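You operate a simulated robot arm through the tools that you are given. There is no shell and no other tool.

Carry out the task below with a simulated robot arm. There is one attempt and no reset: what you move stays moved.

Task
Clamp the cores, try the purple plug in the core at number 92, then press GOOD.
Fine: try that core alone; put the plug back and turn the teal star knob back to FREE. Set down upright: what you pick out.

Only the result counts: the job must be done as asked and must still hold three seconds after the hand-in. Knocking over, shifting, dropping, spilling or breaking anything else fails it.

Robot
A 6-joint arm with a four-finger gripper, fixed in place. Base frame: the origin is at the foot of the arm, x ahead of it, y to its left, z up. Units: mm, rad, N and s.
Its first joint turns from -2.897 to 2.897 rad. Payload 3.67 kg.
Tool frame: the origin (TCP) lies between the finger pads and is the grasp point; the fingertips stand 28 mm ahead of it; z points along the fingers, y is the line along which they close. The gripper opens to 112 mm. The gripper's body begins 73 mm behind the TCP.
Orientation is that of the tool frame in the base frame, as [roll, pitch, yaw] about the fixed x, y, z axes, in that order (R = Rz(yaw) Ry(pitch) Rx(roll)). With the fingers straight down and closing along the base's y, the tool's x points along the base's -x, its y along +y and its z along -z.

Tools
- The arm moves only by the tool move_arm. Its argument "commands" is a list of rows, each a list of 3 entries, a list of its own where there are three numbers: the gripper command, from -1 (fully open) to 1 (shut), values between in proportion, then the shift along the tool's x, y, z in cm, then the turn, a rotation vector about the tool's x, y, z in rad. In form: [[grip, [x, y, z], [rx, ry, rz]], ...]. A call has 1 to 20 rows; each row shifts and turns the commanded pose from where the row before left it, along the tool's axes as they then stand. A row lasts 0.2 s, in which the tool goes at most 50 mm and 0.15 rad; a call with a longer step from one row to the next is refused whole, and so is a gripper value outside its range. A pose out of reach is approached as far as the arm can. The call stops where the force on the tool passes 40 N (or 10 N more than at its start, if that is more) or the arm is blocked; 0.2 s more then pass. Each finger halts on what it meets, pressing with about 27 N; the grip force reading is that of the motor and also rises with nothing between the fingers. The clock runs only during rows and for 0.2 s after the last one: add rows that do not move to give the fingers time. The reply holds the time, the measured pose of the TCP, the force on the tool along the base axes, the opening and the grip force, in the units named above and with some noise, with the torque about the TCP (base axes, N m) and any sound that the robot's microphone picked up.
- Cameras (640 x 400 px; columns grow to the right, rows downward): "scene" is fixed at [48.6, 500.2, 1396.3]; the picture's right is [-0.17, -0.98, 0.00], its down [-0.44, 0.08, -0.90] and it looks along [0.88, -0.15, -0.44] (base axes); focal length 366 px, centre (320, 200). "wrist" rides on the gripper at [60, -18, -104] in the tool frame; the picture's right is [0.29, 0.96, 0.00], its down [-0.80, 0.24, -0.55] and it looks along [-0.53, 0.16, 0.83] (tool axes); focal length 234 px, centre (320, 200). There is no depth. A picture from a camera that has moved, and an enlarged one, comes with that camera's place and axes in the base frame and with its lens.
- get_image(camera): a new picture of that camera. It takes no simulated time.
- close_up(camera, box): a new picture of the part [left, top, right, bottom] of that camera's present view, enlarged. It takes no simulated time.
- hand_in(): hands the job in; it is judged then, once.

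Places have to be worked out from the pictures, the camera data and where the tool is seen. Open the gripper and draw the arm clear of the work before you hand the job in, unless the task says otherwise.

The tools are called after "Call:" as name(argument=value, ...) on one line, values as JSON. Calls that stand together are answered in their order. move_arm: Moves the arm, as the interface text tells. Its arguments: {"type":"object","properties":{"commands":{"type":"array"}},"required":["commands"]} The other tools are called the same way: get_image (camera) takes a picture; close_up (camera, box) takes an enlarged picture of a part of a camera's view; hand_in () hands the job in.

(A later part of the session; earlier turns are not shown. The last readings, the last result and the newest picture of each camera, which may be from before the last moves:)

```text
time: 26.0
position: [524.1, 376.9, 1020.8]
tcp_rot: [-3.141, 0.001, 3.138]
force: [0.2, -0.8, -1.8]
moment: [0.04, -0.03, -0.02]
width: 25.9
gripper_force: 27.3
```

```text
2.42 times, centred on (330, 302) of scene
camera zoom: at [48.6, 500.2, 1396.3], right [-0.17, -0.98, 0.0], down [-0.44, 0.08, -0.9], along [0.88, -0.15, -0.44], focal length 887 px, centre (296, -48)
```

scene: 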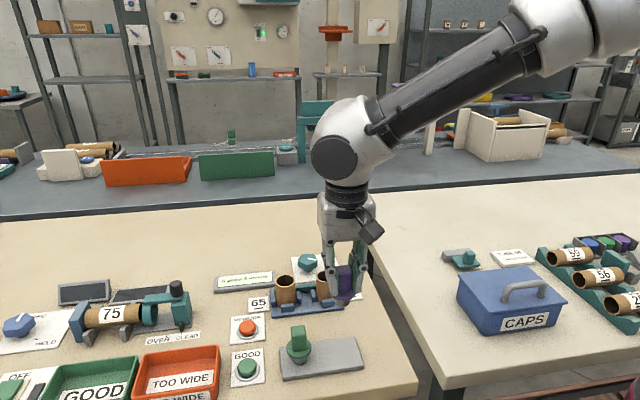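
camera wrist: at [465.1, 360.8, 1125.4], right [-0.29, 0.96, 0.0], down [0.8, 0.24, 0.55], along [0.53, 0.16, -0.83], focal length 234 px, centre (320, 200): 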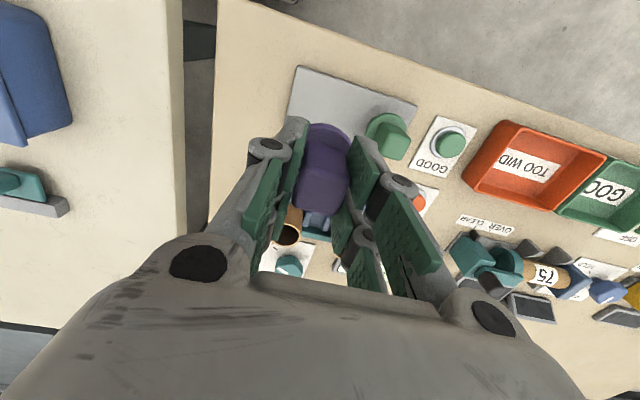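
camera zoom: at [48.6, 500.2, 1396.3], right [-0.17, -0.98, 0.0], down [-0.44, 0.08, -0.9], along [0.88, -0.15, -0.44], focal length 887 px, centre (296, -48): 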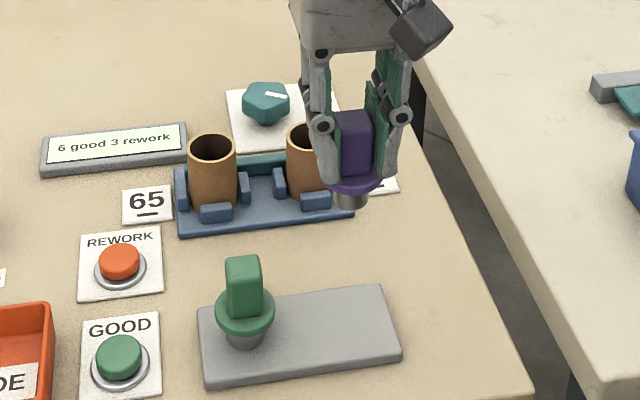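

The plug just stands on the plate, since there's no hole. Its pin bottom is about 69 mm below the TCP. The core 92 rim after clamping is at about (683.5, 377.3, 890), so I'll move +158 mm in x at this height to stand over it.

Call:
move_arm(commands=[[0.9, [-2.0, 0, 0], [0, 0, 0]], [0.9, [-3.5, 0, 0], [0, 0, 0]], [0.9, [-3.5, 0, 0], [0, 0, 0]], [0.9, [-3.5, 0, 0], [0, 0, 0]], [0.9, [-2.3, 0, 0], [0, 0, 0]], [0.9, [-1.0, 0, 0], [0, 0, 0]], [0.9, [0, 0, 0], [0, 0, 0]]])

Call:
close_up(camera="scene", box=[260, 200, 390, 310])

Call:
close_up(camera="wrist", box=[220, 60, 420, 230])

```text
time: 27.6
position: [682.4, 375.4, 1019.3]
tcp_rot: [3.141, 0.002, 3.139]
force: [0.2, -0.4, -1.3]
moment: [0.01, 0.02, -0.02]
width: 25.6
gripper_force: 26.8
```

```text
3.64 times, centred on (325, 255) of scene
camera zoom: at [48.6, 500.2, 1396.3], right [-0.17, -0.98, 0.0], down [-0.44, 0.08, -0.9], along [0.88, -0.15, -0.44], focal length 1330 px, centre (302, 0)
```

zoom: 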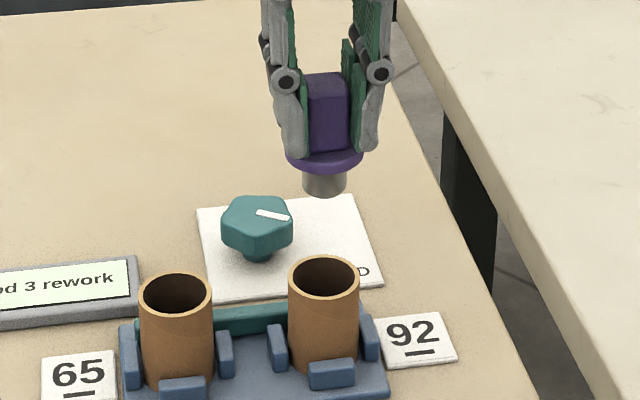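

```text
2.35 times, centred on (320, 145) of wrist
camera zoom: at [623.3, 359.5, 1124.1], right [-0.29, 0.96, 0.0], down [0.8, 0.24, 0.55], along [0.53, 0.16, -0.83], focal length 551 px, centre (320, 329)
```

zoom: 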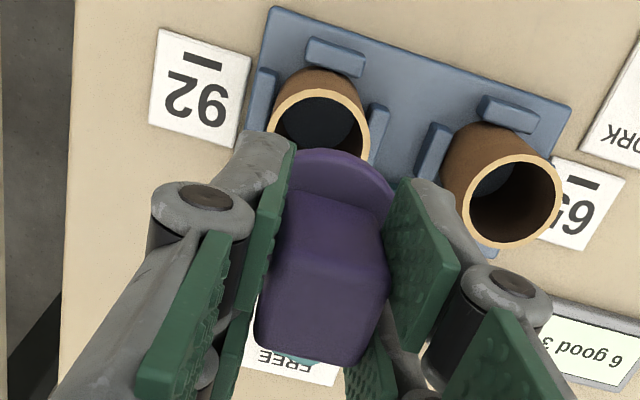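

The pin is about 1–2 mm from the bore axis, well inside the roughly 5 mm clearance. I'll correct by (-1, +0.5) mm, lower until the pin is just above the rim, and verify.

Call:
move_arm(commands=[[0.9, [0.1, 0.05, 1.5], [0, 0, 0]], [0.9, [0, 0, 2.0], [0, 0, 0]], [0.9, [0, 0, 1.7], [0, 0, 0]], [0.9, [0, 0, 0], [0, 0, 0]]])

Call:
close_up(camera="scene", box=[280, 220, 370, 310])

Call:
close_up(camera="wrist", box=[220, 60, 420, 230])

```text
time: 28.6
position: [681.1, 377.6, 967.4]
tcp_rot: [-3.141, -0.002, 3.141]
force: [0.7, 0.3, -1.7]
moment: [0.01, -0.01, -0.01]
width: 25.7
gripper_force: 26.4
```

```text
4.44 times, centred on (325, 265) of scene
camera zoom: at [48.6, 500.2, 1396.3], right [-0.17, -0.98, 0.0], down [-0.44, 0.08, -0.9], along [0.88, -0.15, -0.44], focal length 1625 px, centre (298, -89)
```

zoom: 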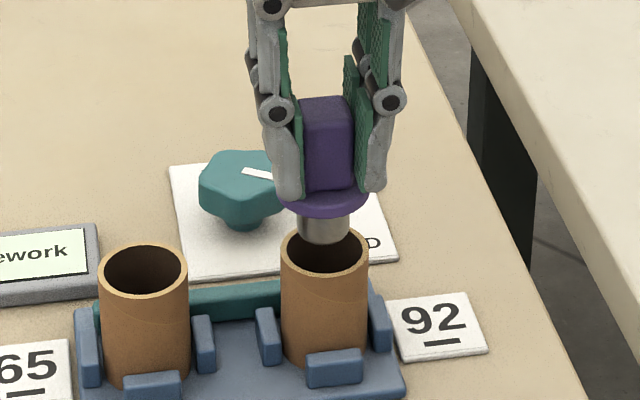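

```text
2.35 times, centred on (320, 145) of wrist
camera zoom: at [621.7, 360.4, 1072.3], right [-0.29, 0.96, 0.0], down [0.8, 0.24, 0.55], along [0.53, 0.16, -0.83], focal length 551 px, centre (320, 329)
```

zoom: 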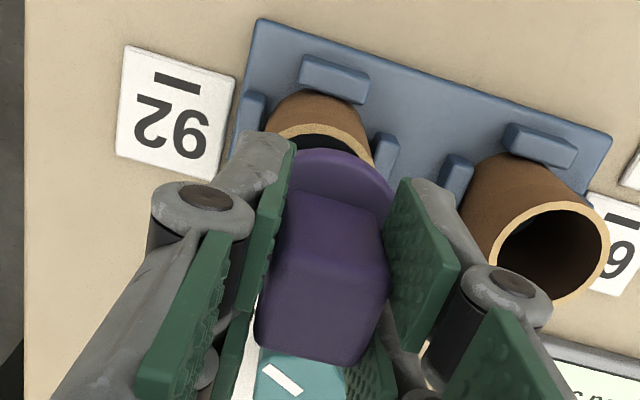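

After recalibrating the scene camera tilt, the pin bottom is about 63 mm below the TCP and the pin lines up with the bore within 1–2 mm. The flange should meet the rim at TCP z≈933. I'll lower in steps and watch the forces.

Call:
move_arm(commands=[[0.9, [0, 0, 0.8], [0, 0, 0]], [0.9, [0, 0, 0.8], [0, 0, 0]], [0.9, [0, 0, 0.6], [0, 0, 0]], [0.9, [0, 0, 0], [0, 0, 0]]])

Call:
close_up(camera="scene", box=[280, 220, 370, 310])

```text
time: 29.6
position: [682.2, 377.6, 945.2]
tcp_rot: [3.142, -0.001, 3.141]
force: [-0.4, -0.5, -1.5]
moment: [0.01, -0.01, -0.01]
width: 25.6
gripper_force: 26.4
```

```text
4.44 times, centred on (325, 265) of scene
camera zoom: at [48.6, 500.2, 1396.3], right [-0.17, -0.98, 0.0], down [-0.44, 0.08, -0.9], along [0.88, -0.15, -0.44], focal length 1625 px, centre (298, -89)
```

zoom: 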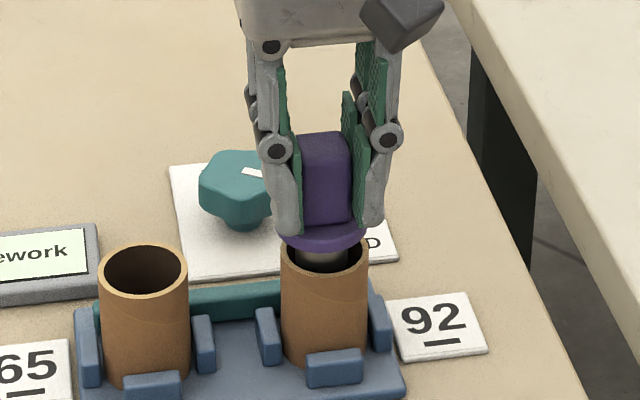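

The pin is inside the bore with no contact force. I'll continue gently toward flange contact.

Call:
move_arm(commands=[[0.9, [0, 0, 0.4], [0, 0, 0]], [0.9, [0, 0, 0.4], [0, 0, 0]], [0.9, [0, 0, 0.1], [0, 0, 0]], [0.9, [0, 0, 0.1], [0, 0, 0]]])

Call:
close_up(camera="scene", box=[280, 220, 370, 310])

```text
time: 30.6
position: [681.7, 377.6, 934.8]
tcp_rot: [3.141, 0.001, 3.141]
force: [0.0, 0.2, -0.8]
moment: [0.01, 0.0, 0.02]
width: 25.6
gripper_force: 27.1
```

```text
4.44 times, centred on (325, 265) of scene
camera zoom: at [48.6, 500.2, 1396.3], right [-0.17, -0.98, 0.0], down [-0.44, 0.08, -0.9], along [0.88, -0.15, -0.44], focal length 1625 px, centre (298, -89)
```

zoom: 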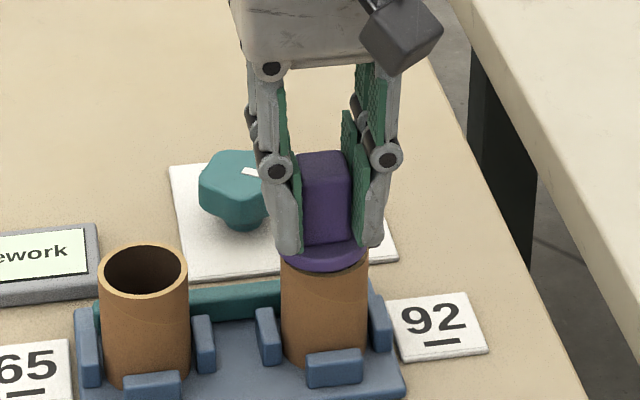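

The flange is now just above the rim and there's still no contact force. I'll take 1 mm steps until I feel the seat.

Call:
move_arm(commands=[[0.9, [0, 0, 0.1], [0, 0, 0]], [0.9, [0, 0, 0.1], [0, 0, 0]], [0.9, [0, 0, 0], [0, 0, 0]]])

Call:
close_up(camera="scene", box=[295, 250, 355, 310])

```text
time: 31.4
position: [681.8, 376.4, 932.6]
tcp_rot: [3.142, 0.0, 3.141]
force: [0.4, 0.0, -1.7]
moment: [-0.01, -0.04, -0.03]
width: 26.1
gripper_force: 26.9
```

```text
6.67 times, centred on (325, 280) of scene
camera zoom: at [48.6, 500.2, 1396.3], right [-0.17, -0.98, 0.0], down [-0.44, 0.08, -0.9], along [0.88, -0.15, -0.44], focal length 2438 px, centre (287, -333)
```

zoom: 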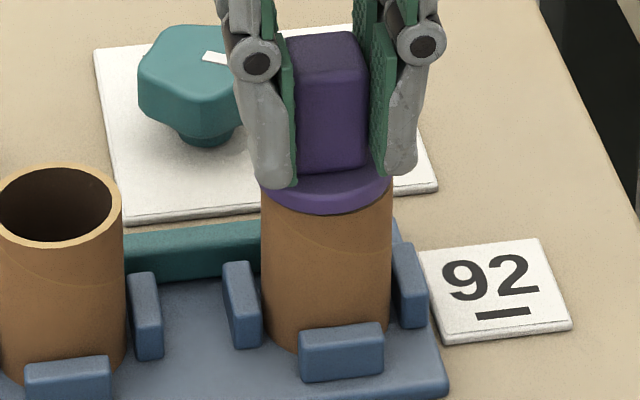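

The flange now covers the rim but there's still no reaction. I'll go another millimetre or two, watching the vertical force.

Call:
move_arm(commands=[[0.9, [0, 0, 0.08], [0, 0, 0]], [0.9, [0, 0, 0.08], [0, 0, 0]], [0.9, [0, 0, 0], [0, 0, 0]]])

```text
time: 32.2
position: [682.8, 376.8, 931.1]
tcp_rot: [-3.14, 0.002, 3.139]
force: [-0.1, 0.2, -1.6]
moment: [-0.02, 0.02, -0.01]
width: 25.8
gripper_force: 27.0
```

Call:
move_arm(commands=[[0.9, [0, 0, 0.08], [0, 0, 0]], [0.9, [0, 0, 0.08], [0, 0, 0]], [0.9, [0, 0, 0], [0, 0, 0]]])

Call:
close_up(camera="scene", box=[295, 250, 355, 310])

```text
time: 33.0
position: [681.5, 376.5, 931.0]
tcp_rot: [-3.141, 0.0, 3.139]
force: [-1.5, -1.6, 2.4]
moment: [0.02, 0.09, 0.04]
width: 25.8
gripper_force: 27.0
```

```text
6.67 times, centred on (325, 280) of scene
camera zoom: at [48.6, 500.2, 1396.3], right [-0.17, -0.98, 0.0], down [-0.44, 0.08, -0.9], along [0.88, -0.15, -0.44], focal length 2438 px, centre (287, -333)
```

zoom: 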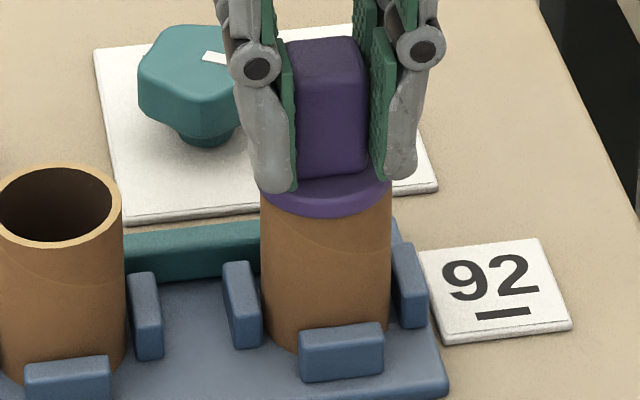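

The vertical force flipped from -1.6 to +2.4 N, so the flange is now seated on the rim and the plug is fully in. I'll press very slightly and dwell for a second.

Call:
move_arm(commands=[[0.9, [0, 0, 0.05], [0, 0, 0]], [0.9, [0, 0, 0], [0, 0, 0]], [0.9, [0, 0, 0], [0, 0, 0]], [0.9, [0, 0, 0], [0, 0, 0]], [0.9, [0, 0, 0], [0, 0, 0]], [0.9, [0, 0, 0], [0, 0, 0]]])

```text
time: 34.4
position: [682.4, 377.8, 930.0]
tcp_rot: [3.141, 0.001, 3.139]
force: [0.2, -0.7, 13.8]
moment: [-0.01, -0.02, -0.02]
width: 25.6
gripper_force: 27.1
```

The plug is firmly seated at 13.8 N and held for a second. Now I'll withdraw it straight up by exactly what I lowered (89.7 mm).

Call:
move_arm(commands=[[0.9, [0, 0, -0.2], [0, 0, 0]], [0.9, [0, 0, -0.57], [0, 0, 0]], [0.9, [0, 0, -1.0], [0, 0, 0]], [0.9, [0, 0, -1.2], [0, 0, 0]], [0.9, [0, 0, -2.0], [0, 0, 0]], [0.9, [0, 0, -2.0], [0, 0, 0]], [0.9, [0, 0, -2.0], [0, 0, 0]], [0.9, [0, 0, 0], [0, 0, 0]]])

Call:
close_up(camera="scene", box=[240, 200, 380, 310])

```text
time: 36.2
position: [682.9, 376.4, 1018.4]
tcp_rot: [3.141, 0.0, 3.14]
force: [0.0, -0.1, -2.1]
moment: [-0.03, 0.01, 0.0]
width: 25.7
gripper_force: 27.5
```

```text
3.64 times, centred on (310, 255) of scene
camera zoom: at [48.6, 500.2, 1396.3], right [-0.17, -0.98, 0.0], down [-0.44, 0.08, -0.9], along [0.88, -0.15, -0.44], focal length 1330 px, centre (356, 0)
```

zoom: 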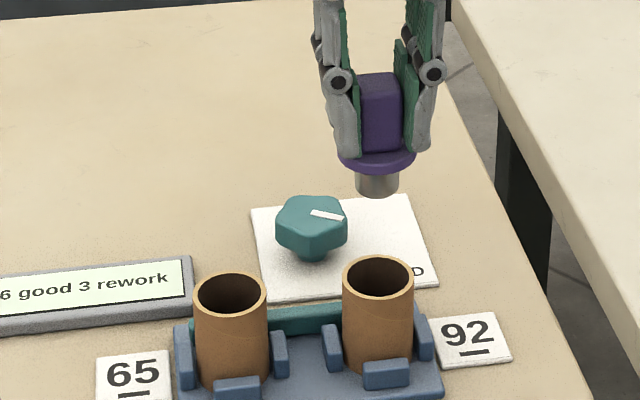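

The plug came out cleanly and the core stayed clamped in place. I'll retrace to above the plate with (-157, -0.5) mm in base x, y.

Call:
move_arm(commands=[[0.9, [2.0, 0, 0], [0, 0, 0]], [0.9, [3.5, 0, 0], [0, 0, 0]], [0.9, [3.5, 0, 0], [0, 0, 0]], [0.9, [3.5, 0, 0], [0, 0, 0]], [0.9, [2.2, -0.05, 0], [0, 0, 0]], [0.9, [1.0, 0, 0], [0, 0, 0]], [0.9, [0, 0, 0], [0, 0, 0]], [0.9, [0, 0, 3.0], [0, 0, 0]], [0.9, [0, 0, 3.0], [0, 0, 0]], [0.9, [0, 0, 3.0], [0, 0, 0]], [0.9, [0, 0, 1.5], [0, 0, 0]], [0.9, [0, 0, 0], [0, 0, 0]]])

Call:
close_up(camera="scene", box=[270, 290, 380, 385])

Call:
close_up(camera="wrist", box=[200, 70, 440, 250])

```text
time: 38.8
position: [524.5, 375.0, 914.7]
tcp_rot: [-3.141, 0.0, 3.14]
force: [-0.3, 0.1, -2.3]
moment: [0.01, 0.03, 0.02]
width: 25.5
gripper_force: 27.0
```

```text
4.21 times, centred on (325, 338) of scene
camera zoom: at [48.6, 500.2, 1396.3], right [-0.17, -0.98, 0.0], down [-0.44, 0.08, -0.9], along [0.88, -0.15, -0.44], focal length 1540 px, centre (299, -379)
```

zoom: 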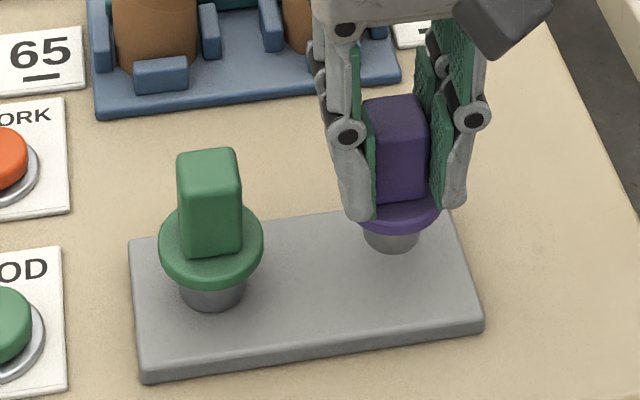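

```text
2.22 times, centred on (320, 160) of wrist
camera zoom: at [466.6, 358.5, 1019.1], right [-0.29, 0.96, 0.0], down [0.8, 0.24, 0.55], along [0.53, 0.16, -0.83], focal length 520 px, centre (320, 289)
```

zoom: 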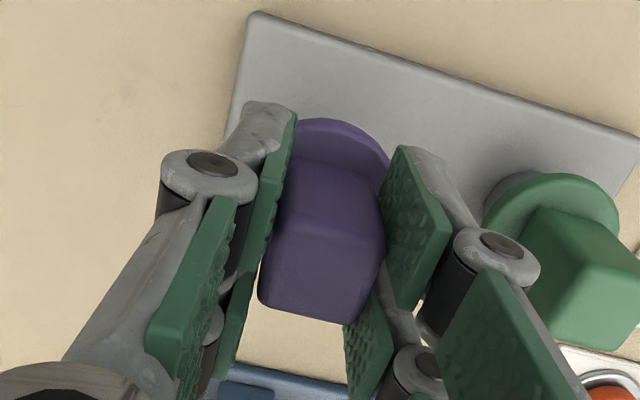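

The plug is back over the plate. The reading shows y about 2 mm lower than when I picked it up, so I'll re-read the pose to separate noise from a real offset.

Call:
move_arm(commands=[[0.9, [0, 0, 0], [0, 0, 0]], [0.9, [0, 0, 0], [0, 0, 0]]])

Call:
close_up(camera="wrist", box=[200, 70, 440, 250])

```text
time: 39.4
position: [526.3, 375.9, 914.5]
tcp_rot: [-3.141, 0.001, -3.142]
force: [0.2, 0.6, -1.3]
moment: [0.02, -0.03, 0.01]
width: 25.8
gripper_force: 27.6
```

```text
2.22 times, centred on (320, 160) of wrist
camera zoom: at [466.7, 358.6, 1019.3], right [-0.29, 0.96, 0.0], down [0.8, 0.24, 0.55], along [0.53, 0.16, -0.83], focal length 520 px, centre (320, 289)
```

zoom: 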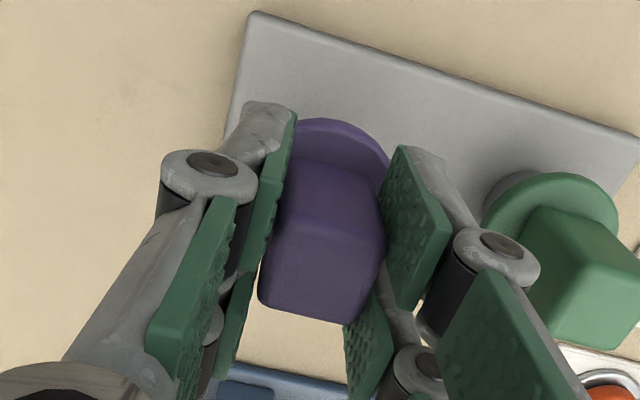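

The camera pose confirms a real drift of (+1.5, -2.0) mm, probably because each call re-bases on the measured pose. I'll correct it and lower to about 3 mm above the seat.

Call:
move_arm(commands=[[0.9, [0.15, 0.2, 0], [0, 0, 0]], [0.9, [0, 0, 0.6], [0, 0, 0]], [0.9, [0, 0, 0.6], [0, 0, 0]], [0.9, [0, 0, 0], [0, 0, 0]]])

Call:
close_up(camera="wrist", box=[200, 70, 440, 250])

Call:
close_up(camera="scene", box=[290, 290, 390, 380])

```text
time: 40.4
position: [523.8, 379.0, 901.5]
tcp_rot: [-3.141, 0.0, 3.14]
force: [-0.4, -0.5, -1.5]
moment: [-0.01, -0.01, 0.01]
width: 25.8
gripper_force: 27.0
```

```text
2.22 times, centred on (320, 160) of wrist
camera zoom: at [464.5, 362.3, 1007.3], right [-0.29, 0.96, 0.0], down [0.8, 0.24, 0.55], along [0.53, 0.16, -0.83], focal length 520 px, centre (320, 289)
```

zoom: 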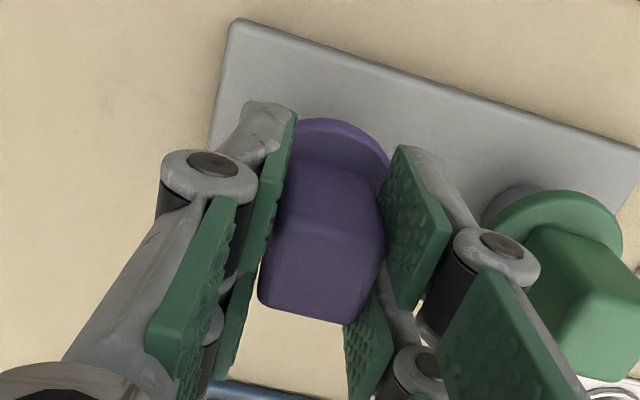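

```text
4.44 times, centred on (340, 335) of scene
camera zoom: at [48.6, 500.2, 1396.3], right [-0.17, -0.98, 0.0], down [-0.44, 0.08, -0.9], along [0.88, -0.15, -0.44], focal length 1625 px, centre (231, -400)
```

zoom: 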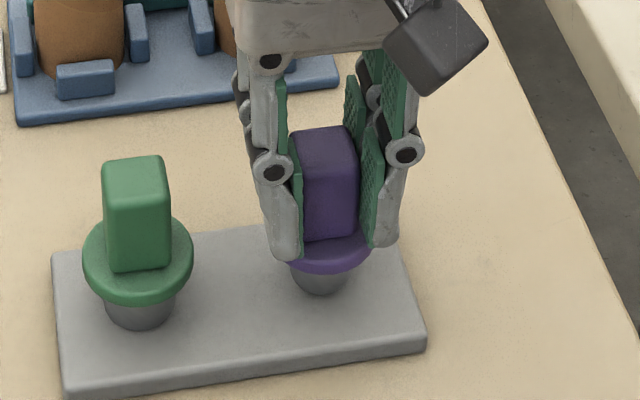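

Now it's 3.4 mm above the seat, off by (-0.7, +1.7) mm. I'll correct that and lower gently to touch the plate.

Call:
move_arm(commands=[[0.9, [-0.07, -0.15, 0], [0, 0, 0]], [0.9, [0, 0, 0.1], [0, 0, 0]], [0.9, [0, 0, 0.1], [0, 0, 0]], [0.9, [0, 0, 0], [0, 0, 0]]])

Call:
close_up(camera="wrist", box=[200, 70, 440, 250])

```text
time: 41.4
position: [525.1, 376.8, 899.8]
tcp_rot: [-3.141, 0.0, 3.14]
force: [0.6, -0.2, -0.9]
moment: [0.0, -0.02, 0.01]
width: 25.7
gripper_force: 27.4
```

```text
2.22 times, centred on (320, 160) of wrist
camera zoom: at [464.9, 360.7, 1005.1], right [-0.29, 0.96, 0.0], down [0.8, 0.24, 0.55], along [0.53, 0.16, -0.83], focal length 520 px, centre (320, 289)
```

zoom: 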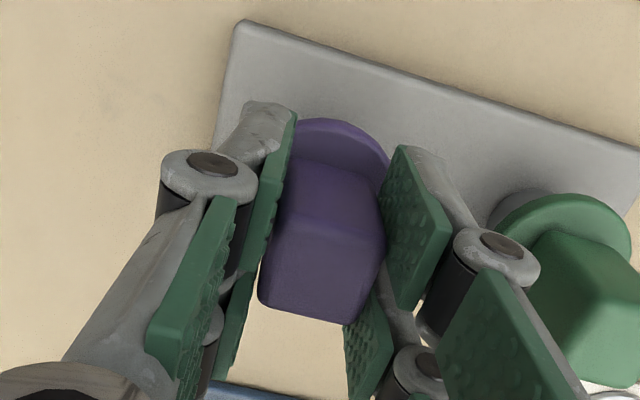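

It's within 0.5 mm laterally of the pick-up pose and about 1.2 mm above it. Final half-millimetre steps until the pin touches the plate.

Call:
move_arm(commands=[[0.9, [0, 0, 0.06], [0, 0, 0]], [0.9, [0, 0, 0.06], [0, 0, 0]], [0.9, [0, 0, 0], [0, 0, 0]]])

```text
time: 42.2
position: [525.0, 376.6, 900.1]
tcp_rot: [3.141, 0.0, 3.141]
force: [0.2, 0.7, -2.1]
moment: [0.01, 0.01, 0.01]
width: 25.8
gripper_force: 27.2
```

Call:
move_arm(commands=[[0.9, [0, 0, 0.06], [0, 0, 0]], [0.9, [0, 0, 0.06], [0, 0, 0]], [0.9, [0, 0, 0], [0, 0, 0]]])

Call:
close_up(camera="scene", box=[290, 290, 390, 380])

```text
time: 43.0
position: [525.0, 378.1, 897.9]
tcp_rot: [3.14, 0.0, 3.141]
force: [4.6, -4.3, 15.7]
moment: [-0.12, -0.22, 0.0]
width: 25.7
gripper_force: 27.2
```

```text
4.44 times, centred on (340, 335) of scene
camera zoom: at [48.6, 500.2, 1396.3], right [-0.17, -0.98, 0.0], down [-0.44, 0.08, -0.9], along [0.88, -0.15, -0.44], focal length 1625 px, centre (231, -400)
```

zoom: 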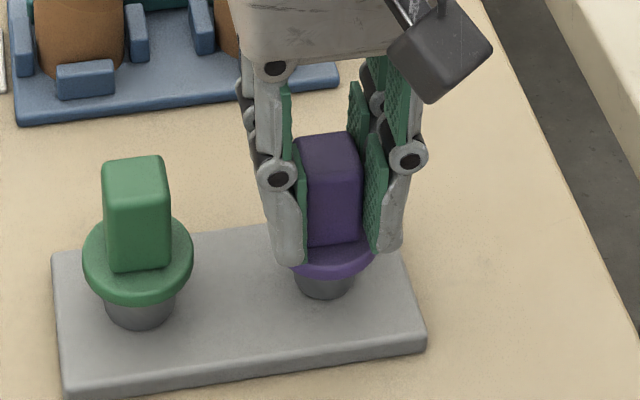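

The pin is on the plate, with 15.7 N of reaction. I'll relieve most of that by backing off 0.6 mm before opening the fingers.

Call:
move_arm(commands=[[0.9, [0, 0, -0.06], [0, 0, 0]], [0.9, [0, 0, 0], [0, 0, 0]]])

```text
time: 43.6
position: [523.8, 377.1, 897.6]
tcp_rot: [-3.14, 0.0, 3.141]
force: [2.9, -3.8, 11.8]
moment: [-0.11, -0.13, -0.03]
width: 25.4
gripper_force: 27.2
```

Call:
move_arm(commands=[[0.9, [0, 0, -0.08], [0, 0, 0]], [0.9, [0, 0, 0], [0, 0, 0]]])

```text
time: 44.2
position: [523.7, 377.8, 899.4]
tcp_rot: [-3.141, 0.001, 3.139]
force: [-0.1, 0.4, -1.3]
moment: [-0.02, 0.01, 0.02]
width: 26.1
gripper_force: 27.2
```

The plug's weight is back on the gripper, so it's hovering by a hair. I'll lower 0.6 mm to a light touch and check.

Call:
move_arm(commands=[[0.9, [0, 0, 0.06], [0, 0, 0]], [0.9, [0, 0, 0], [0, 0, 0]]])

```text
time: 44.8
position: [525.2, 377.2, 898.5]
tcp_rot: [-3.141, -0.002, 3.138]
force: [-0.2, -0.3, -1.0]
moment: [0.0, 0.0, -0.01]
width: 25.5
gripper_force: 27.0
```

Call:
move_arm(commands=[[0.9, [0, 0, 0.04], [0, 0, 0]], [0.9, [0, 0, 0], [0, 0, 0]]])

```text
time: 45.4
position: [523.7, 377.7, 898.7]
tcp_rot: [-3.141, 0.001, 3.14]
force: [0.2, -3.3, 8.7]
moment: [-0.11, 0.03, -0.02]
width: 25.7
gripper_force: 27.0
```

Light contact of about 9 N. I'll open the fingers gradually to 56 mm and check that the plug stands upright.

Call:
move_arm(commands=[[0.5, [0, 0, 0], [0, 0, 0]], [0.4, [0, 0, 0], [0, 0, 0]], [0.2, [0, 0, 0], [0, 0, 0]], [0.0, [0, 0, 0], [0, 0, 0]], [0.0, [0, 0, 0], [0, 0, 0]]])

Call:
close_up(camera="scene", box=[290, 290, 390, 380])

Call:
close_up(camera="wrist", box=[200, 70, 440, 250])

```text
time: 46.6
position: [524.6, 377.2, 897.1]
tcp_rot: [-3.14, -0.001, 3.14]
force: [0.8, -0.5, 0.8]
moment: [0.02, -0.04, -0.02]
width: 55.9
gripper_force: 0.0
```

```text
4.44 times, centred on (340, 335) of scene
camera zoom: at [48.6, 500.2, 1396.3], right [-0.17, -0.98, 0.0], down [-0.44, 0.08, -0.9], along [0.88, -0.15, -0.44], focal length 1625 px, centre (231, -400)
```

zoom: 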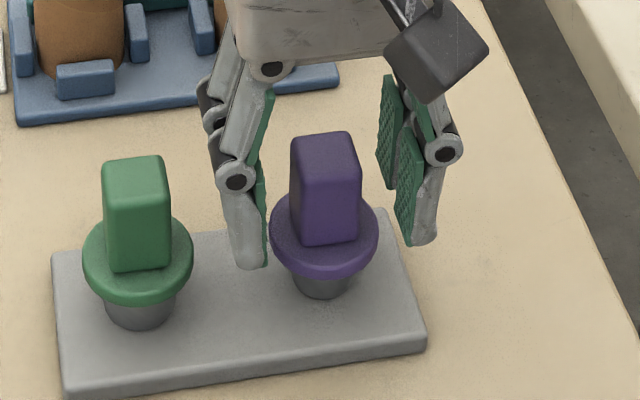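

```text
2.22 times, centred on (320, 160) of wrist
camera zoom: at [464.7, 361.7, 1003.4], right [-0.29, 0.96, 0.0], down [0.8, 0.24, 0.55], along [0.53, 0.16, -0.83], focal length 520 px, centre (320, 289)
```

zoom: 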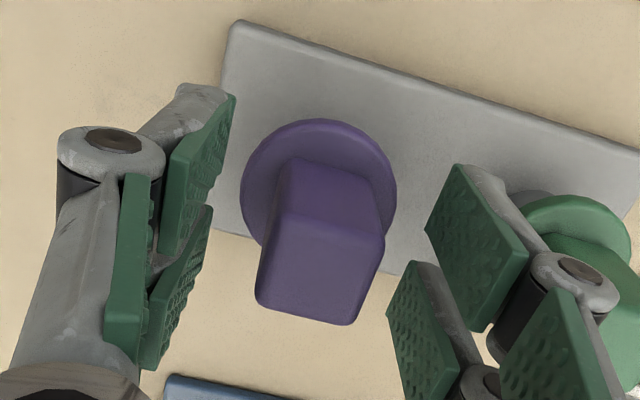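

The purple plug stands upright on its plate within a couple of mm of its original spot. I'll rise straight up clear of it, then move over toward the GOOD button.

Call:
move_arm(commands=[[0.0, [0, 0, -1.0], [0, 0, 0]], [0.0, [0, 0, -2.0], [0, 0, 0]], [0.0, [0, 0, -3.0], [0, 0, 0]], [0.0, [0, 0, -3.0], [0, 0, 0]], [0.0, [0, 0, -3.0], [0, 0, 0]], [0.0, [0, 3.0, 0], [0, 0, 0]], [0.0, [0, 3.5, 0], [0, 0, 0]], [0.0, [0, 3.5, 0], [0, 0, 0]], [0.0, [0, 3.5, 0], [0, 0, 0]], [0.0, [0, 3.5, 0], [0, 0, 0]], [0.0, [0, 0, 0], [0, 0, 0]]])

Call:
get_image(camera="wrist")

Call:
get_image(camera="scene")

```text
time: 49.0
position: [522.9, 547.8, 1019.5]
tcp_rot: [3.141, 0.001, 3.139]
force: [0.1, 0.9, 0.7]
moment: [0.01, 0.02, 0.0]
width: 55.9
gripper_force: 0.0
```

```text
taken
camera wrist: at [463.9, 531.3, 1125.0], right [-0.29, 0.96, 0.0], down [0.8, 0.24, 0.55], along [0.53, 0.16, -0.83], focal length 234 px, centre (320, 200)
```

wrist: 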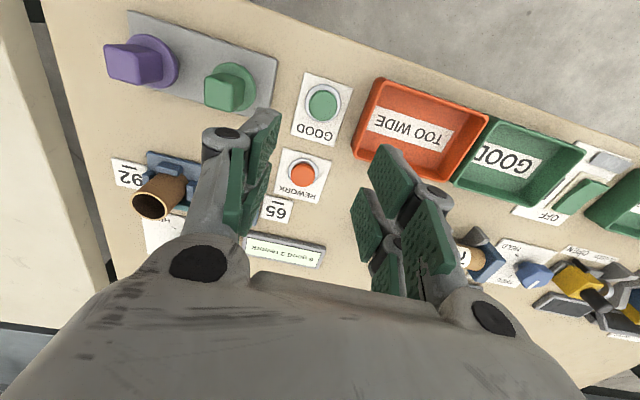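

```text
taken
```

scene: 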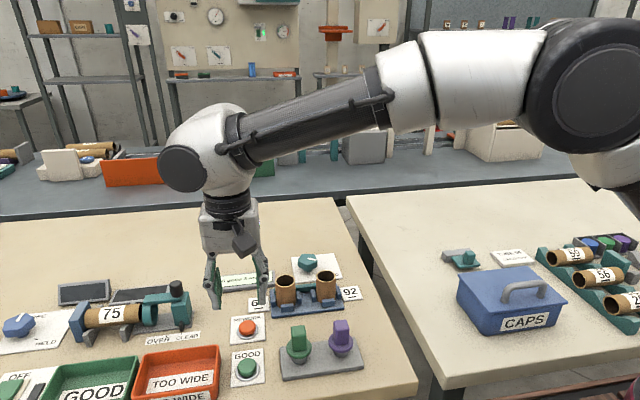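

GOOD is directly ahead of the tool. I'll zoom in to fix the button's cap position.

Call:
close_up(camera="wrist", box=[270, 60, 370, 155])

Call:
close_up(camera="scene", box=[220, 335, 280, 390])

```text
4.21 times, centred on (320, 108) of wrist
camera zoom: at [463.9, 531.3, 1125.0], right [-0.29, 0.96, 0.0], down [0.8, 0.24, 0.55], along [0.53, 0.16, -0.83], focal length 986 px, centre (320, 590)
```

zoom: 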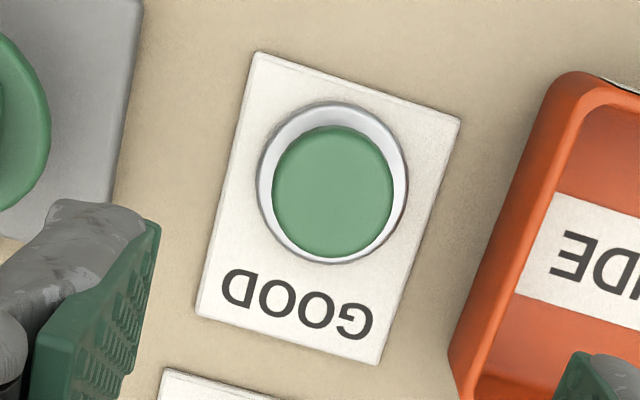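

```text
7.27 times, centred on (250, 362) of scene
camera zoom: at [48.6, 500.2, 1396.3], right [-0.17, -0.98, 0.0], down [-0.44, 0.08, -0.9], along [0.88, -0.15, -0.44], focal length 2660 px, centre (829, -982)
```

zoom: 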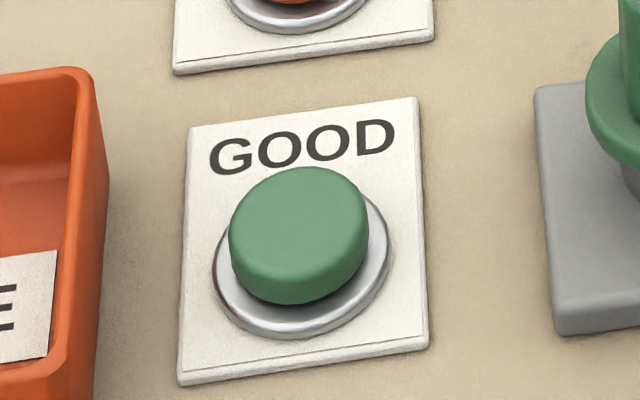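

The GOOD cap is centred at about (519.5, 551.5) with its top at z≈840. I'll close the gripper, shift over it, and descend to about 15 mm above the cap.

Call:
move_arm(commands=[[0.5, [0.35, 0.35, 0], [0, 0, 0]], [1.0, [0, 0, 0], [0, 0, 0]], [1.0, [0, 0, 3.0], [0, 0, 0]], [1.0, [0, 0, 3.5], [0, 0, 0]], [1.0, [0, 0, 3.5], [0, 0, 0]], [1.0, [0, 0, 2.5], [0, 0, 0]], [1.0, [0, 0, 1.0], [0, 0, 0]], [1.0, [0, 0, 0], [0, 0, 0]]])

Call:
close_up(camera="scene", box=[200, 300, 310, 395])

Call:
close_up(camera="wrist", box=[240, 80, 400, 200])

```text
time: 50.8
position: [518.9, 551.6, 882.5]
tcp_rot: [-3.141, -0.001, 3.141]
force: [0.4, -0.1, -0.1]
moment: [0.02, 0.0, 0.0]
width: 0.2
gripper_force: 27.8
```

```text
4.21 times, centred on (255, 348) of scene
camera zoom: at [48.6, 500.2, 1396.3], right [-0.17, -0.98, 0.0], down [-0.44, 0.08, -0.9], along [0.88, -0.15, -0.44], focal length 1540 px, centre (594, -421)
```

zoom: 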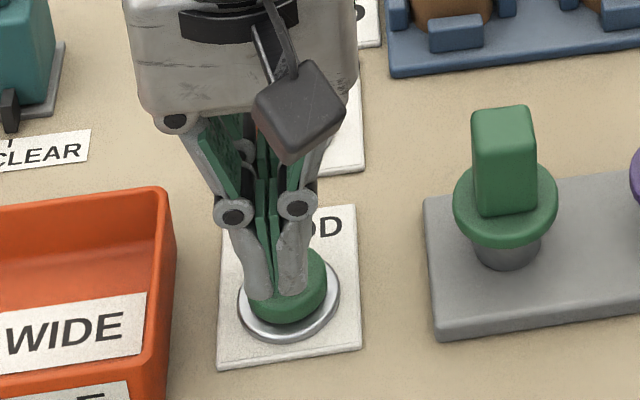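

```text
3.33 times, centred on (320, 140) of wrist
camera zoom: at [459.8, 535.6, 988.0], right [-0.29, 0.96, 0.0], down [0.8, 0.24, 0.55], along [0.53, 0.16, -0.83], focal length 781 px, centre (320, 400)
```

zoom: 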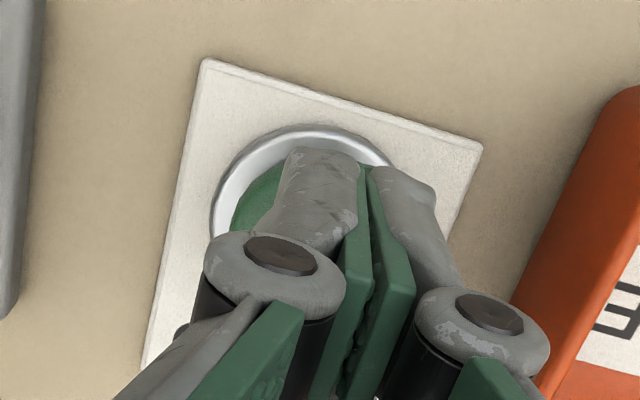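

The closed tips are centred over the cap. I'll descend in small steps and press until the button gives or clicks.

Call:
move_arm(commands=[[1.0, [0, 0, 0.6], [0, 0, 0]], [1.0, [0, 0, 0.4], [0, 0, 0]], [1.0, [0, 0, 0.2], [0, 0, 0]], [1.0, [0, 0, 0.2], [0, 0, 0]], [1.0, [0, 0, 0], [0, 0, 0]]])

Call:
close_up(camera="scene", box=[200, 260, 310, 395])

```text
time: 52.0
position: [520.8, 551.3, 869.3]
tcp_rot: [3.141, 0.001, 3.139]
force: [0.0, -0.3, -0.1]
moment: [0.02, 0.05, -0.02]
width: 0.0
gripper_force: 27.1
```

```text
2.96 times, centred on (255, 328) of scene
camera zoom: at [48.6, 500.2, 1396.3], right [-0.17, -0.98, 0.0], down [-0.44, 0.08, -0.9], along [0.88, -0.15, -0.44], focal length 1084 px, centre (513, -178)
```

zoom: 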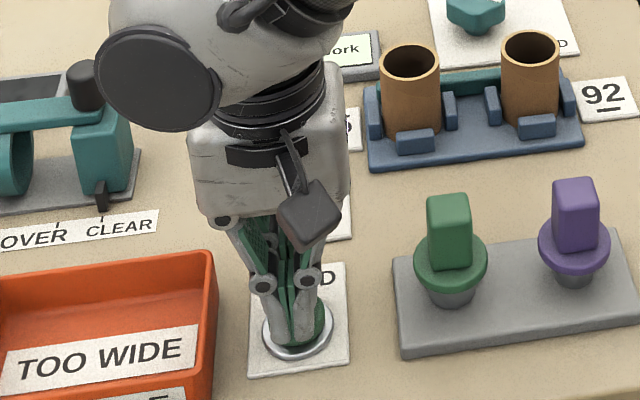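

There's no contact yet, so I'll continue pressing down in 1.5 mm steps.

Call:
move_arm(commands=[[1.0, [0, 0, 0.15], [0, 0, 0]], [1.0, [0, 0, 0.15], [0, 0, 0]], [1.0, [0, 0, 0.15], [0, 0, 0]]])

```text
time: 52.8
position: [521.6, 551.8, 864.0]
tcp_rot: [3.141, 0.002, 3.141]
force: [-1.3, -0.4, 1.0]
moment: [0.04, 0.05, 0.01]
width: 5.9
gripper_force: 35.4
```

The fingers have spread by 6 mm on contact. I'll look before pressing further.

Call:
close_up(camera="scene", box=[210, 310, 290, 395])

Call:
close_up(camera="wrist", box=[240, 80, 400, 200])

```text
4.71 times, centred on (250, 352) of scene
camera zoom: at [48.6, 500.2, 1396.3], right [-0.17, -0.98, 0.0], down [-0.44, 0.08, -0.9], along [0.88, -0.15, -0.44], focal length 1721 px, centre (649, -518)
```

zoom: 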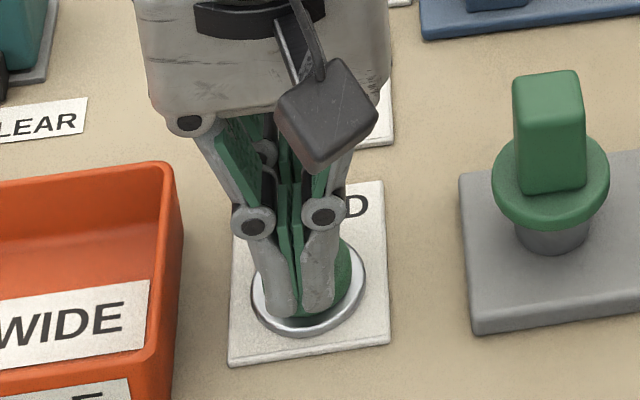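

```text
3.33 times, centred on (320, 140) of wrist
camera zoom: at [461.9, 535.2, 970.0], right [-0.29, 0.96, 0.0], down [0.8, 0.24, 0.55], along [0.53, 0.16, -0.83], focal length 781 px, centre (320, 400)
```

zoom: 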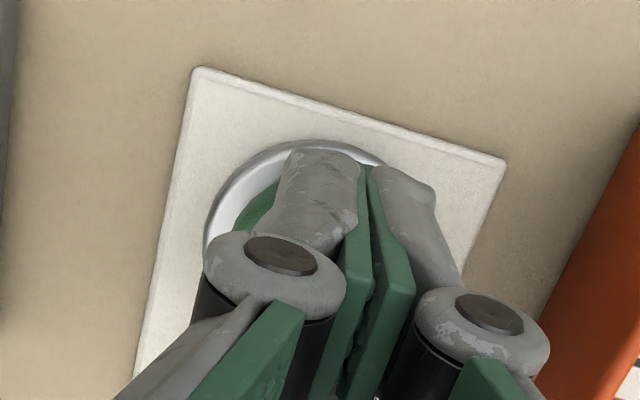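

Fingers are on the cap. I'll press further in 1.5 mm steps, watching force and sound.

Call:
move_arm(commands=[[1.0, [0, 0, 0.15], [0, 0, 0]], [1.0, [0, 0, 0.15], [0, 0, 0]]])

```text
time: 53.4
position: [521.4, 550.6, 861.5]
tcp_rot: [3.139, 0.0, 3.14]
force: [1.7, 2.3, 6.1]
moment: [0.06, -0.04, -0.03]
width: 6.1
gripper_force: 35.9
heard: click
```

A click: the button registered. I'll lift straight off and read the counter display.

Call:
move_arm(commands=[[1.0, [0, 0, -0.5], [0, 0, 0]], [1.0, [0, 0, -1.5], [0, 0, 0]], [1.0, [0, 0, -3.0], [0, 0, 0]], [1.0, [0, 0, -3.5], [0, 0, 0]], [1.0, [0, 0, -3.5], [0, 0, 0]], [1.0, [0, 0, -3.5], [0, 0, 0]], [1.0, [0, 0, 0], [0, 0, 0]]])

Call:
get_image(camera="scene")

Call:
get_image(camera="wrist")

Call:
close_up(camera="scene", box=[210, 240, 380, 390])

```text
time: 55.0
position: [520.5, 552.0, 1015.9]
tcp_rot: [-3.14, 0.0, 3.14]
force: [-0.6, -0.1, -0.3]
moment: [0.01, -0.01, 0.0]
width: 0.2
gripper_force: 35.9
```

```text
taken
```

scene: 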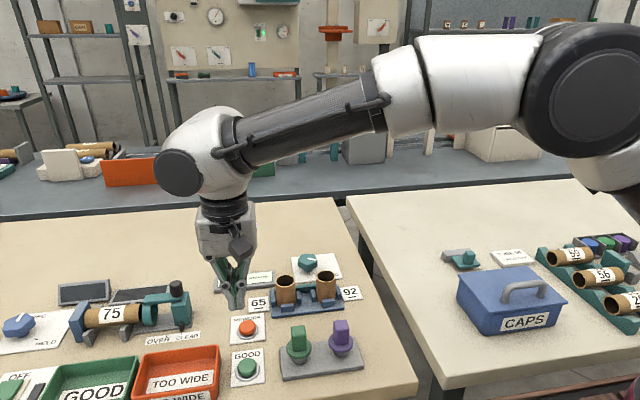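

```text
taken
camera wrist: at [461.1, 536.0, 1121.9], right [-0.29, 0.96, 0.0], down [0.8, 0.24, 0.55], along [0.53, 0.16, -0.83], focal length 234 px, centre (320, 200)
```

wrist: 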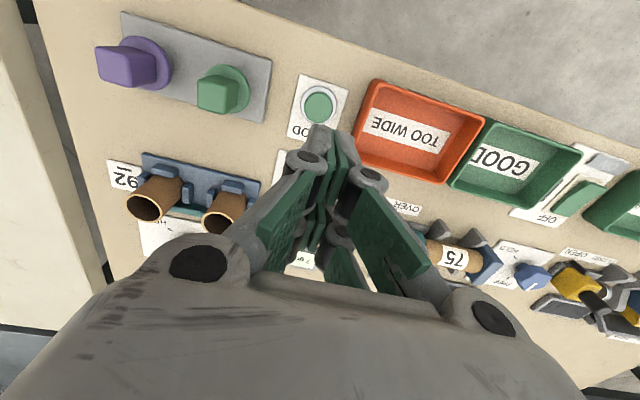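

```text
2.67 times, centred on (295, 315) of scene
camera zoom: at [48.6, 500.2, 1396.3], right [-0.17, -0.98, 0.0], down [-0.44, 0.08, -0.9], along [0.88, -0.15, -0.44], focal length 975 px, centre (387, -107)
```

zoom: 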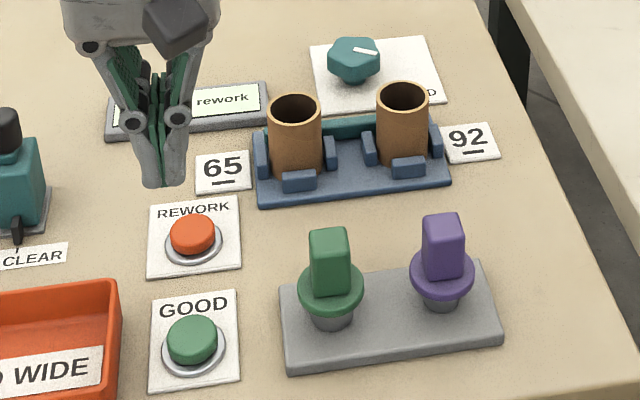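

Purple plug upright, cores in place, GOOD pressed once. The display is hidden by the gripper for now. Next I'll move to the knob, reopening the fingers and yawing to the angle at which I released it.

Call:
move_arm(commands=[[1.0, [-3.91, -2.16, 0], [0, 0, 0]], [1.0, [-3.91, -2.16, 0], [0, 0, 0]], [0.5, [-3.91, -2.16, 0], [0, 0, 0]], [0.0, [-3.91, -2.16, 0], [0, 0, 0]], [-0.4, [-3.91, -2.16, 0], [0, 0, 0]], [-0.4, [-3.91, -2.16, 0], [0, 0, 0]], [-0.4, [-3.91, -2.16, 0], [0, 0, 0]], [-0.4, [0, 0, 0.7], [0, 0, 0.1356]], [-0.4, [0, 0, 0.7], [0, 0, 0.1356]], [-0.4, [0, 0, 0.7], [0, 0, 0.1356]], [-0.4, [0, 0, 0.7], [0, 0, 0.1356]], [-0.4, [0, 0, 0.7], [0, 0, 0.1356]], [-0.4, [0, 0, 0.7], [0, 0, 0.1356]], [-0.4, [0, 0, 0.7], [0, 0, 0.1356]], [-0.4, [0, 0, 0.7], [0, 0, 0.1356]], [-0.4, [0, 0, 0], [0, 0, 0]]])

Call:
get_image(camera="scene")

Call:
get_image(camera="wrist")

Call:
close_up(camera="wrist", box=[230, 60, 410, 180])

Call:
close_up(camera="scene", box=[205, 250, 295, 310])

```text
time: 58.4
position: [795.4, 399.9, 960.2]
tcp_rot: [-3.141, 0.0, 2.056]
force: [0.3, 0.0, 0.1]
moment: [0.05, -0.01, -0.01]
width: 78.4
gripper_force: 0.0
```

```text
taken
```

scene: 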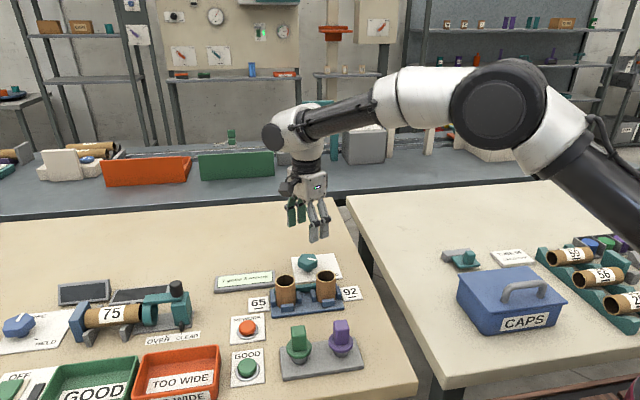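

```text
taken
camera wrist: at [751.2, 445.9, 1066.0], right [0.71, 0.7, 0.0], down [0.58, -0.59, 0.55], along [0.39, -0.4, -0.83], focal length 234 px, centre (320, 200)
```

wrist: 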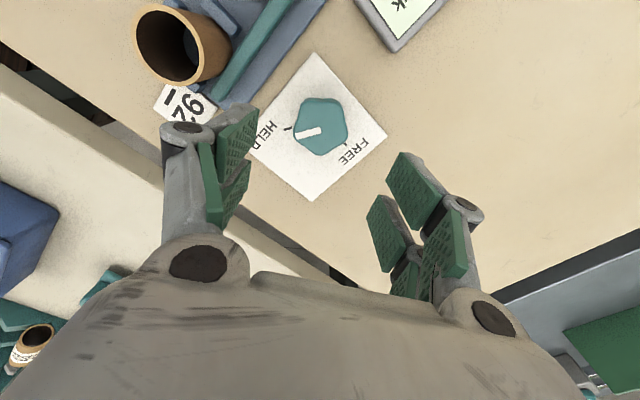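

```text
3.33 times, centred on (320, 120) of wrist
camera zoom: at [751.2, 445.9, 1066.0], right [0.71, 0.7, 0.0], down [0.58, -0.59, 0.55], along [0.39, -0.4, -0.83], focal length 781 px, centre (320, 467)
```

zoom: 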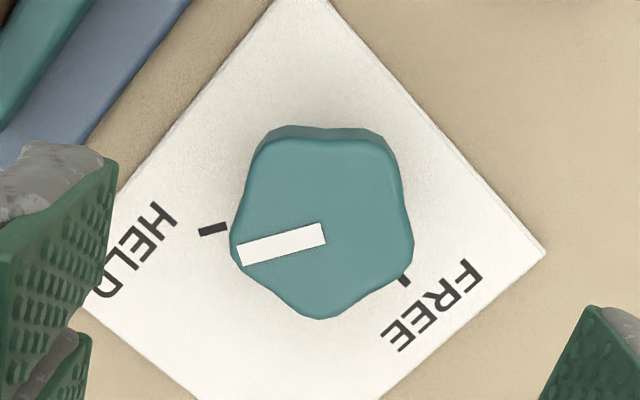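

```text
6.67 times, centred on (250, 280) of scene
camera zoom: at [48.6, 500.2, 1396.3], right [-0.17, -0.98, 0.0], down [-0.44, 0.08, -0.9], along [0.88, -0.15, -0.44], focal length 2438 px, centre (787, -333)
```

zoom: 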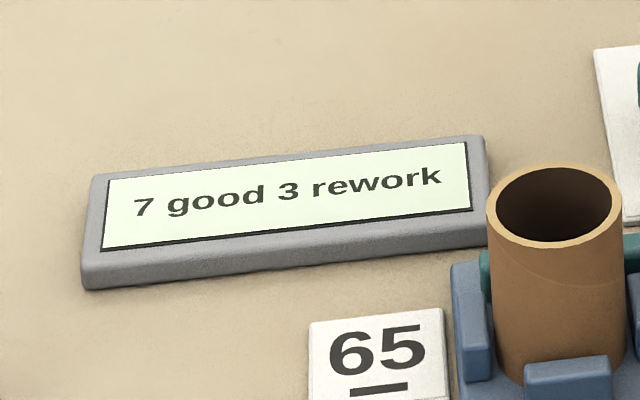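

The counter reads "7 good 3 rework", so GOOD registered exactly once. The tool is centred on the knob at the release angle. I'll descend and close on it.

Call:
move_arm(commands=[[-0.4, [0, 0, 3.0], [0, 0, 0]], [-0.4, [0, 0, 3.0], [0, 0, 0]], [-0.4, [0, 0, 3.0], [0, 0, 0]], [-0.4, [0, 0, 1.5], [0, 0, 0]], [-0.4, [0, 0, 0], [0, 0, 0]], [-0.2, [0, 0, 0], [0, 0, 0]], [0.0, [0, 0, 0], [0, 0, 0]], [0.2, [0, 0, 0], [0, 0, 0]], [0.5, [0, 0, 0], [0, 0, 0]], [0.5, [0, 0, 0], [0, 0, 0]]])

Call:
close_up(camera="wrist", box=[200, 80, 440, 240])

```text
time: 60.6
position: [796.0, 399.4, 856.1]
tcp_rot: [-3.141, 0.0, 2.056]
force: [-4.2, -2.5, 0.0]
moment: [-0.17, 0.08, -0.04]
width: 44.4
gripper_force: 45.0
```

```text
2.50 times, centred on (320, 160) of wrist
camera zoom: at [751.8, 446.0, 961.7], right [0.71, 0.7, 0.0], down [0.58, -0.59, 0.55], along [0.39, -0.4, -0.83], focal length 585 px, centre (320, 300)
```

zoom: 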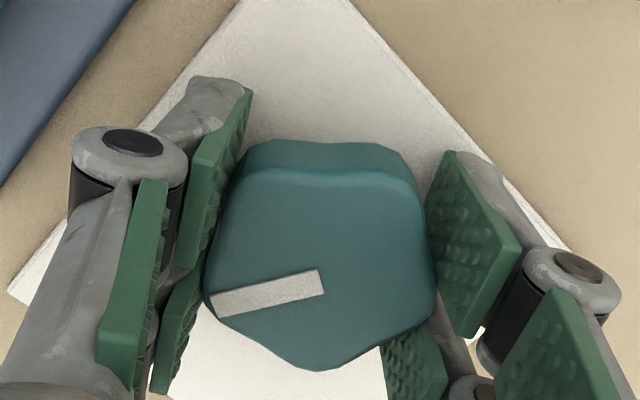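

Good grip at 44.4 mm with low side force. I'll turn back counter-clockwise (-rz), checking the forces as I go; 2.03 rad in total.

Call:
move_arm(commands=[[0.5, [0, 0, 0], [0, 0, -0.1]], [0.5, [0, 0, 0], [0, 0, -0.1]], [0.5, [0, 0, 0], [0, 0, -0.1]], [0.5, [0, 0, 0], [0, 0, -0.1]], [0.5, [0, 0, 0], [0, 0, -0.1]]])

```text
time: 61.8
position: [795.0, 399.5, 856.1]
tcp_rot: [3.141, -0.001, 2.558]
force: [7.4, 6.6, 5.1]
moment: [0.09, 0.16, -0.05]
width: 44.2
gripper_force: 44.9
```

The turn is 0.5 rad in with modest forces. Continuing.

Call:
move_arm(commands=[[0.5, [0, 0, 0], [0, 0, -0.1]], [0.5, [0, 0, 0], [0, 0, -0.1]], [0.5, [0, 0, 0], [0, 0, -0.1]], [0.5, [0, 0, 0], [0, 0, -0.1]], [0.5, [0, 0, 0], [0, 0, -0.1]]])

Call:
close_up(camera="wrist", box=[200, 80, 440, 240])

```text
time: 63.0
position: [793.8, 401.1, 856.0]
tcp_rot: [3.139, 0.001, 3.058]
force: [14.3, 13.5, 10.5]
moment: [0.45, -0.15, -0.02]
width: 44.0
gripper_force: 44.9
```

```text
2.50 times, centred on (320, 160) of wrist
camera zoom: at [733.7, 388.8, 961.6], right [-0.21, 0.98, 0.0], down [0.81, 0.17, 0.56], along [0.54, 0.12, -0.83], focal length 585 px, centre (320, 300)
```

zoom: 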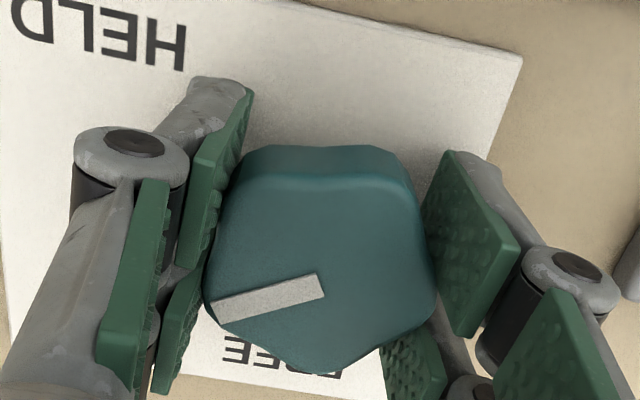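

Halfway, with the knob rigid in the grip. I'll relieve the side load by about 1 mm toward (+x, +y) and keep turning.

Call:
move_arm(commands=[[0.5, [-0.1, 0.11, 0], [0, 0, 0]], [0.5, [0, 0, 0], [0, 0, -0.1]], [0.5, [0, 0, 0], [0, 0, -0.1]], [0.5, [0, 0, 0], [0, 0, -0.1]], [0.5, [0, 0, 0], [0, 0, -0.1]], [0.5, [0, 0, 0], [0, 0, -0.1]]])

```text
time: 64.4
position: [794.5, 400.3, 855.6]
tcp_rot: [3.141, 0.0, -2.727]
force: [-7.9, 4.9, 15.6]
moment: [0.23, -0.11, -0.02]
width: 43.9
gripper_force: 45.4
```

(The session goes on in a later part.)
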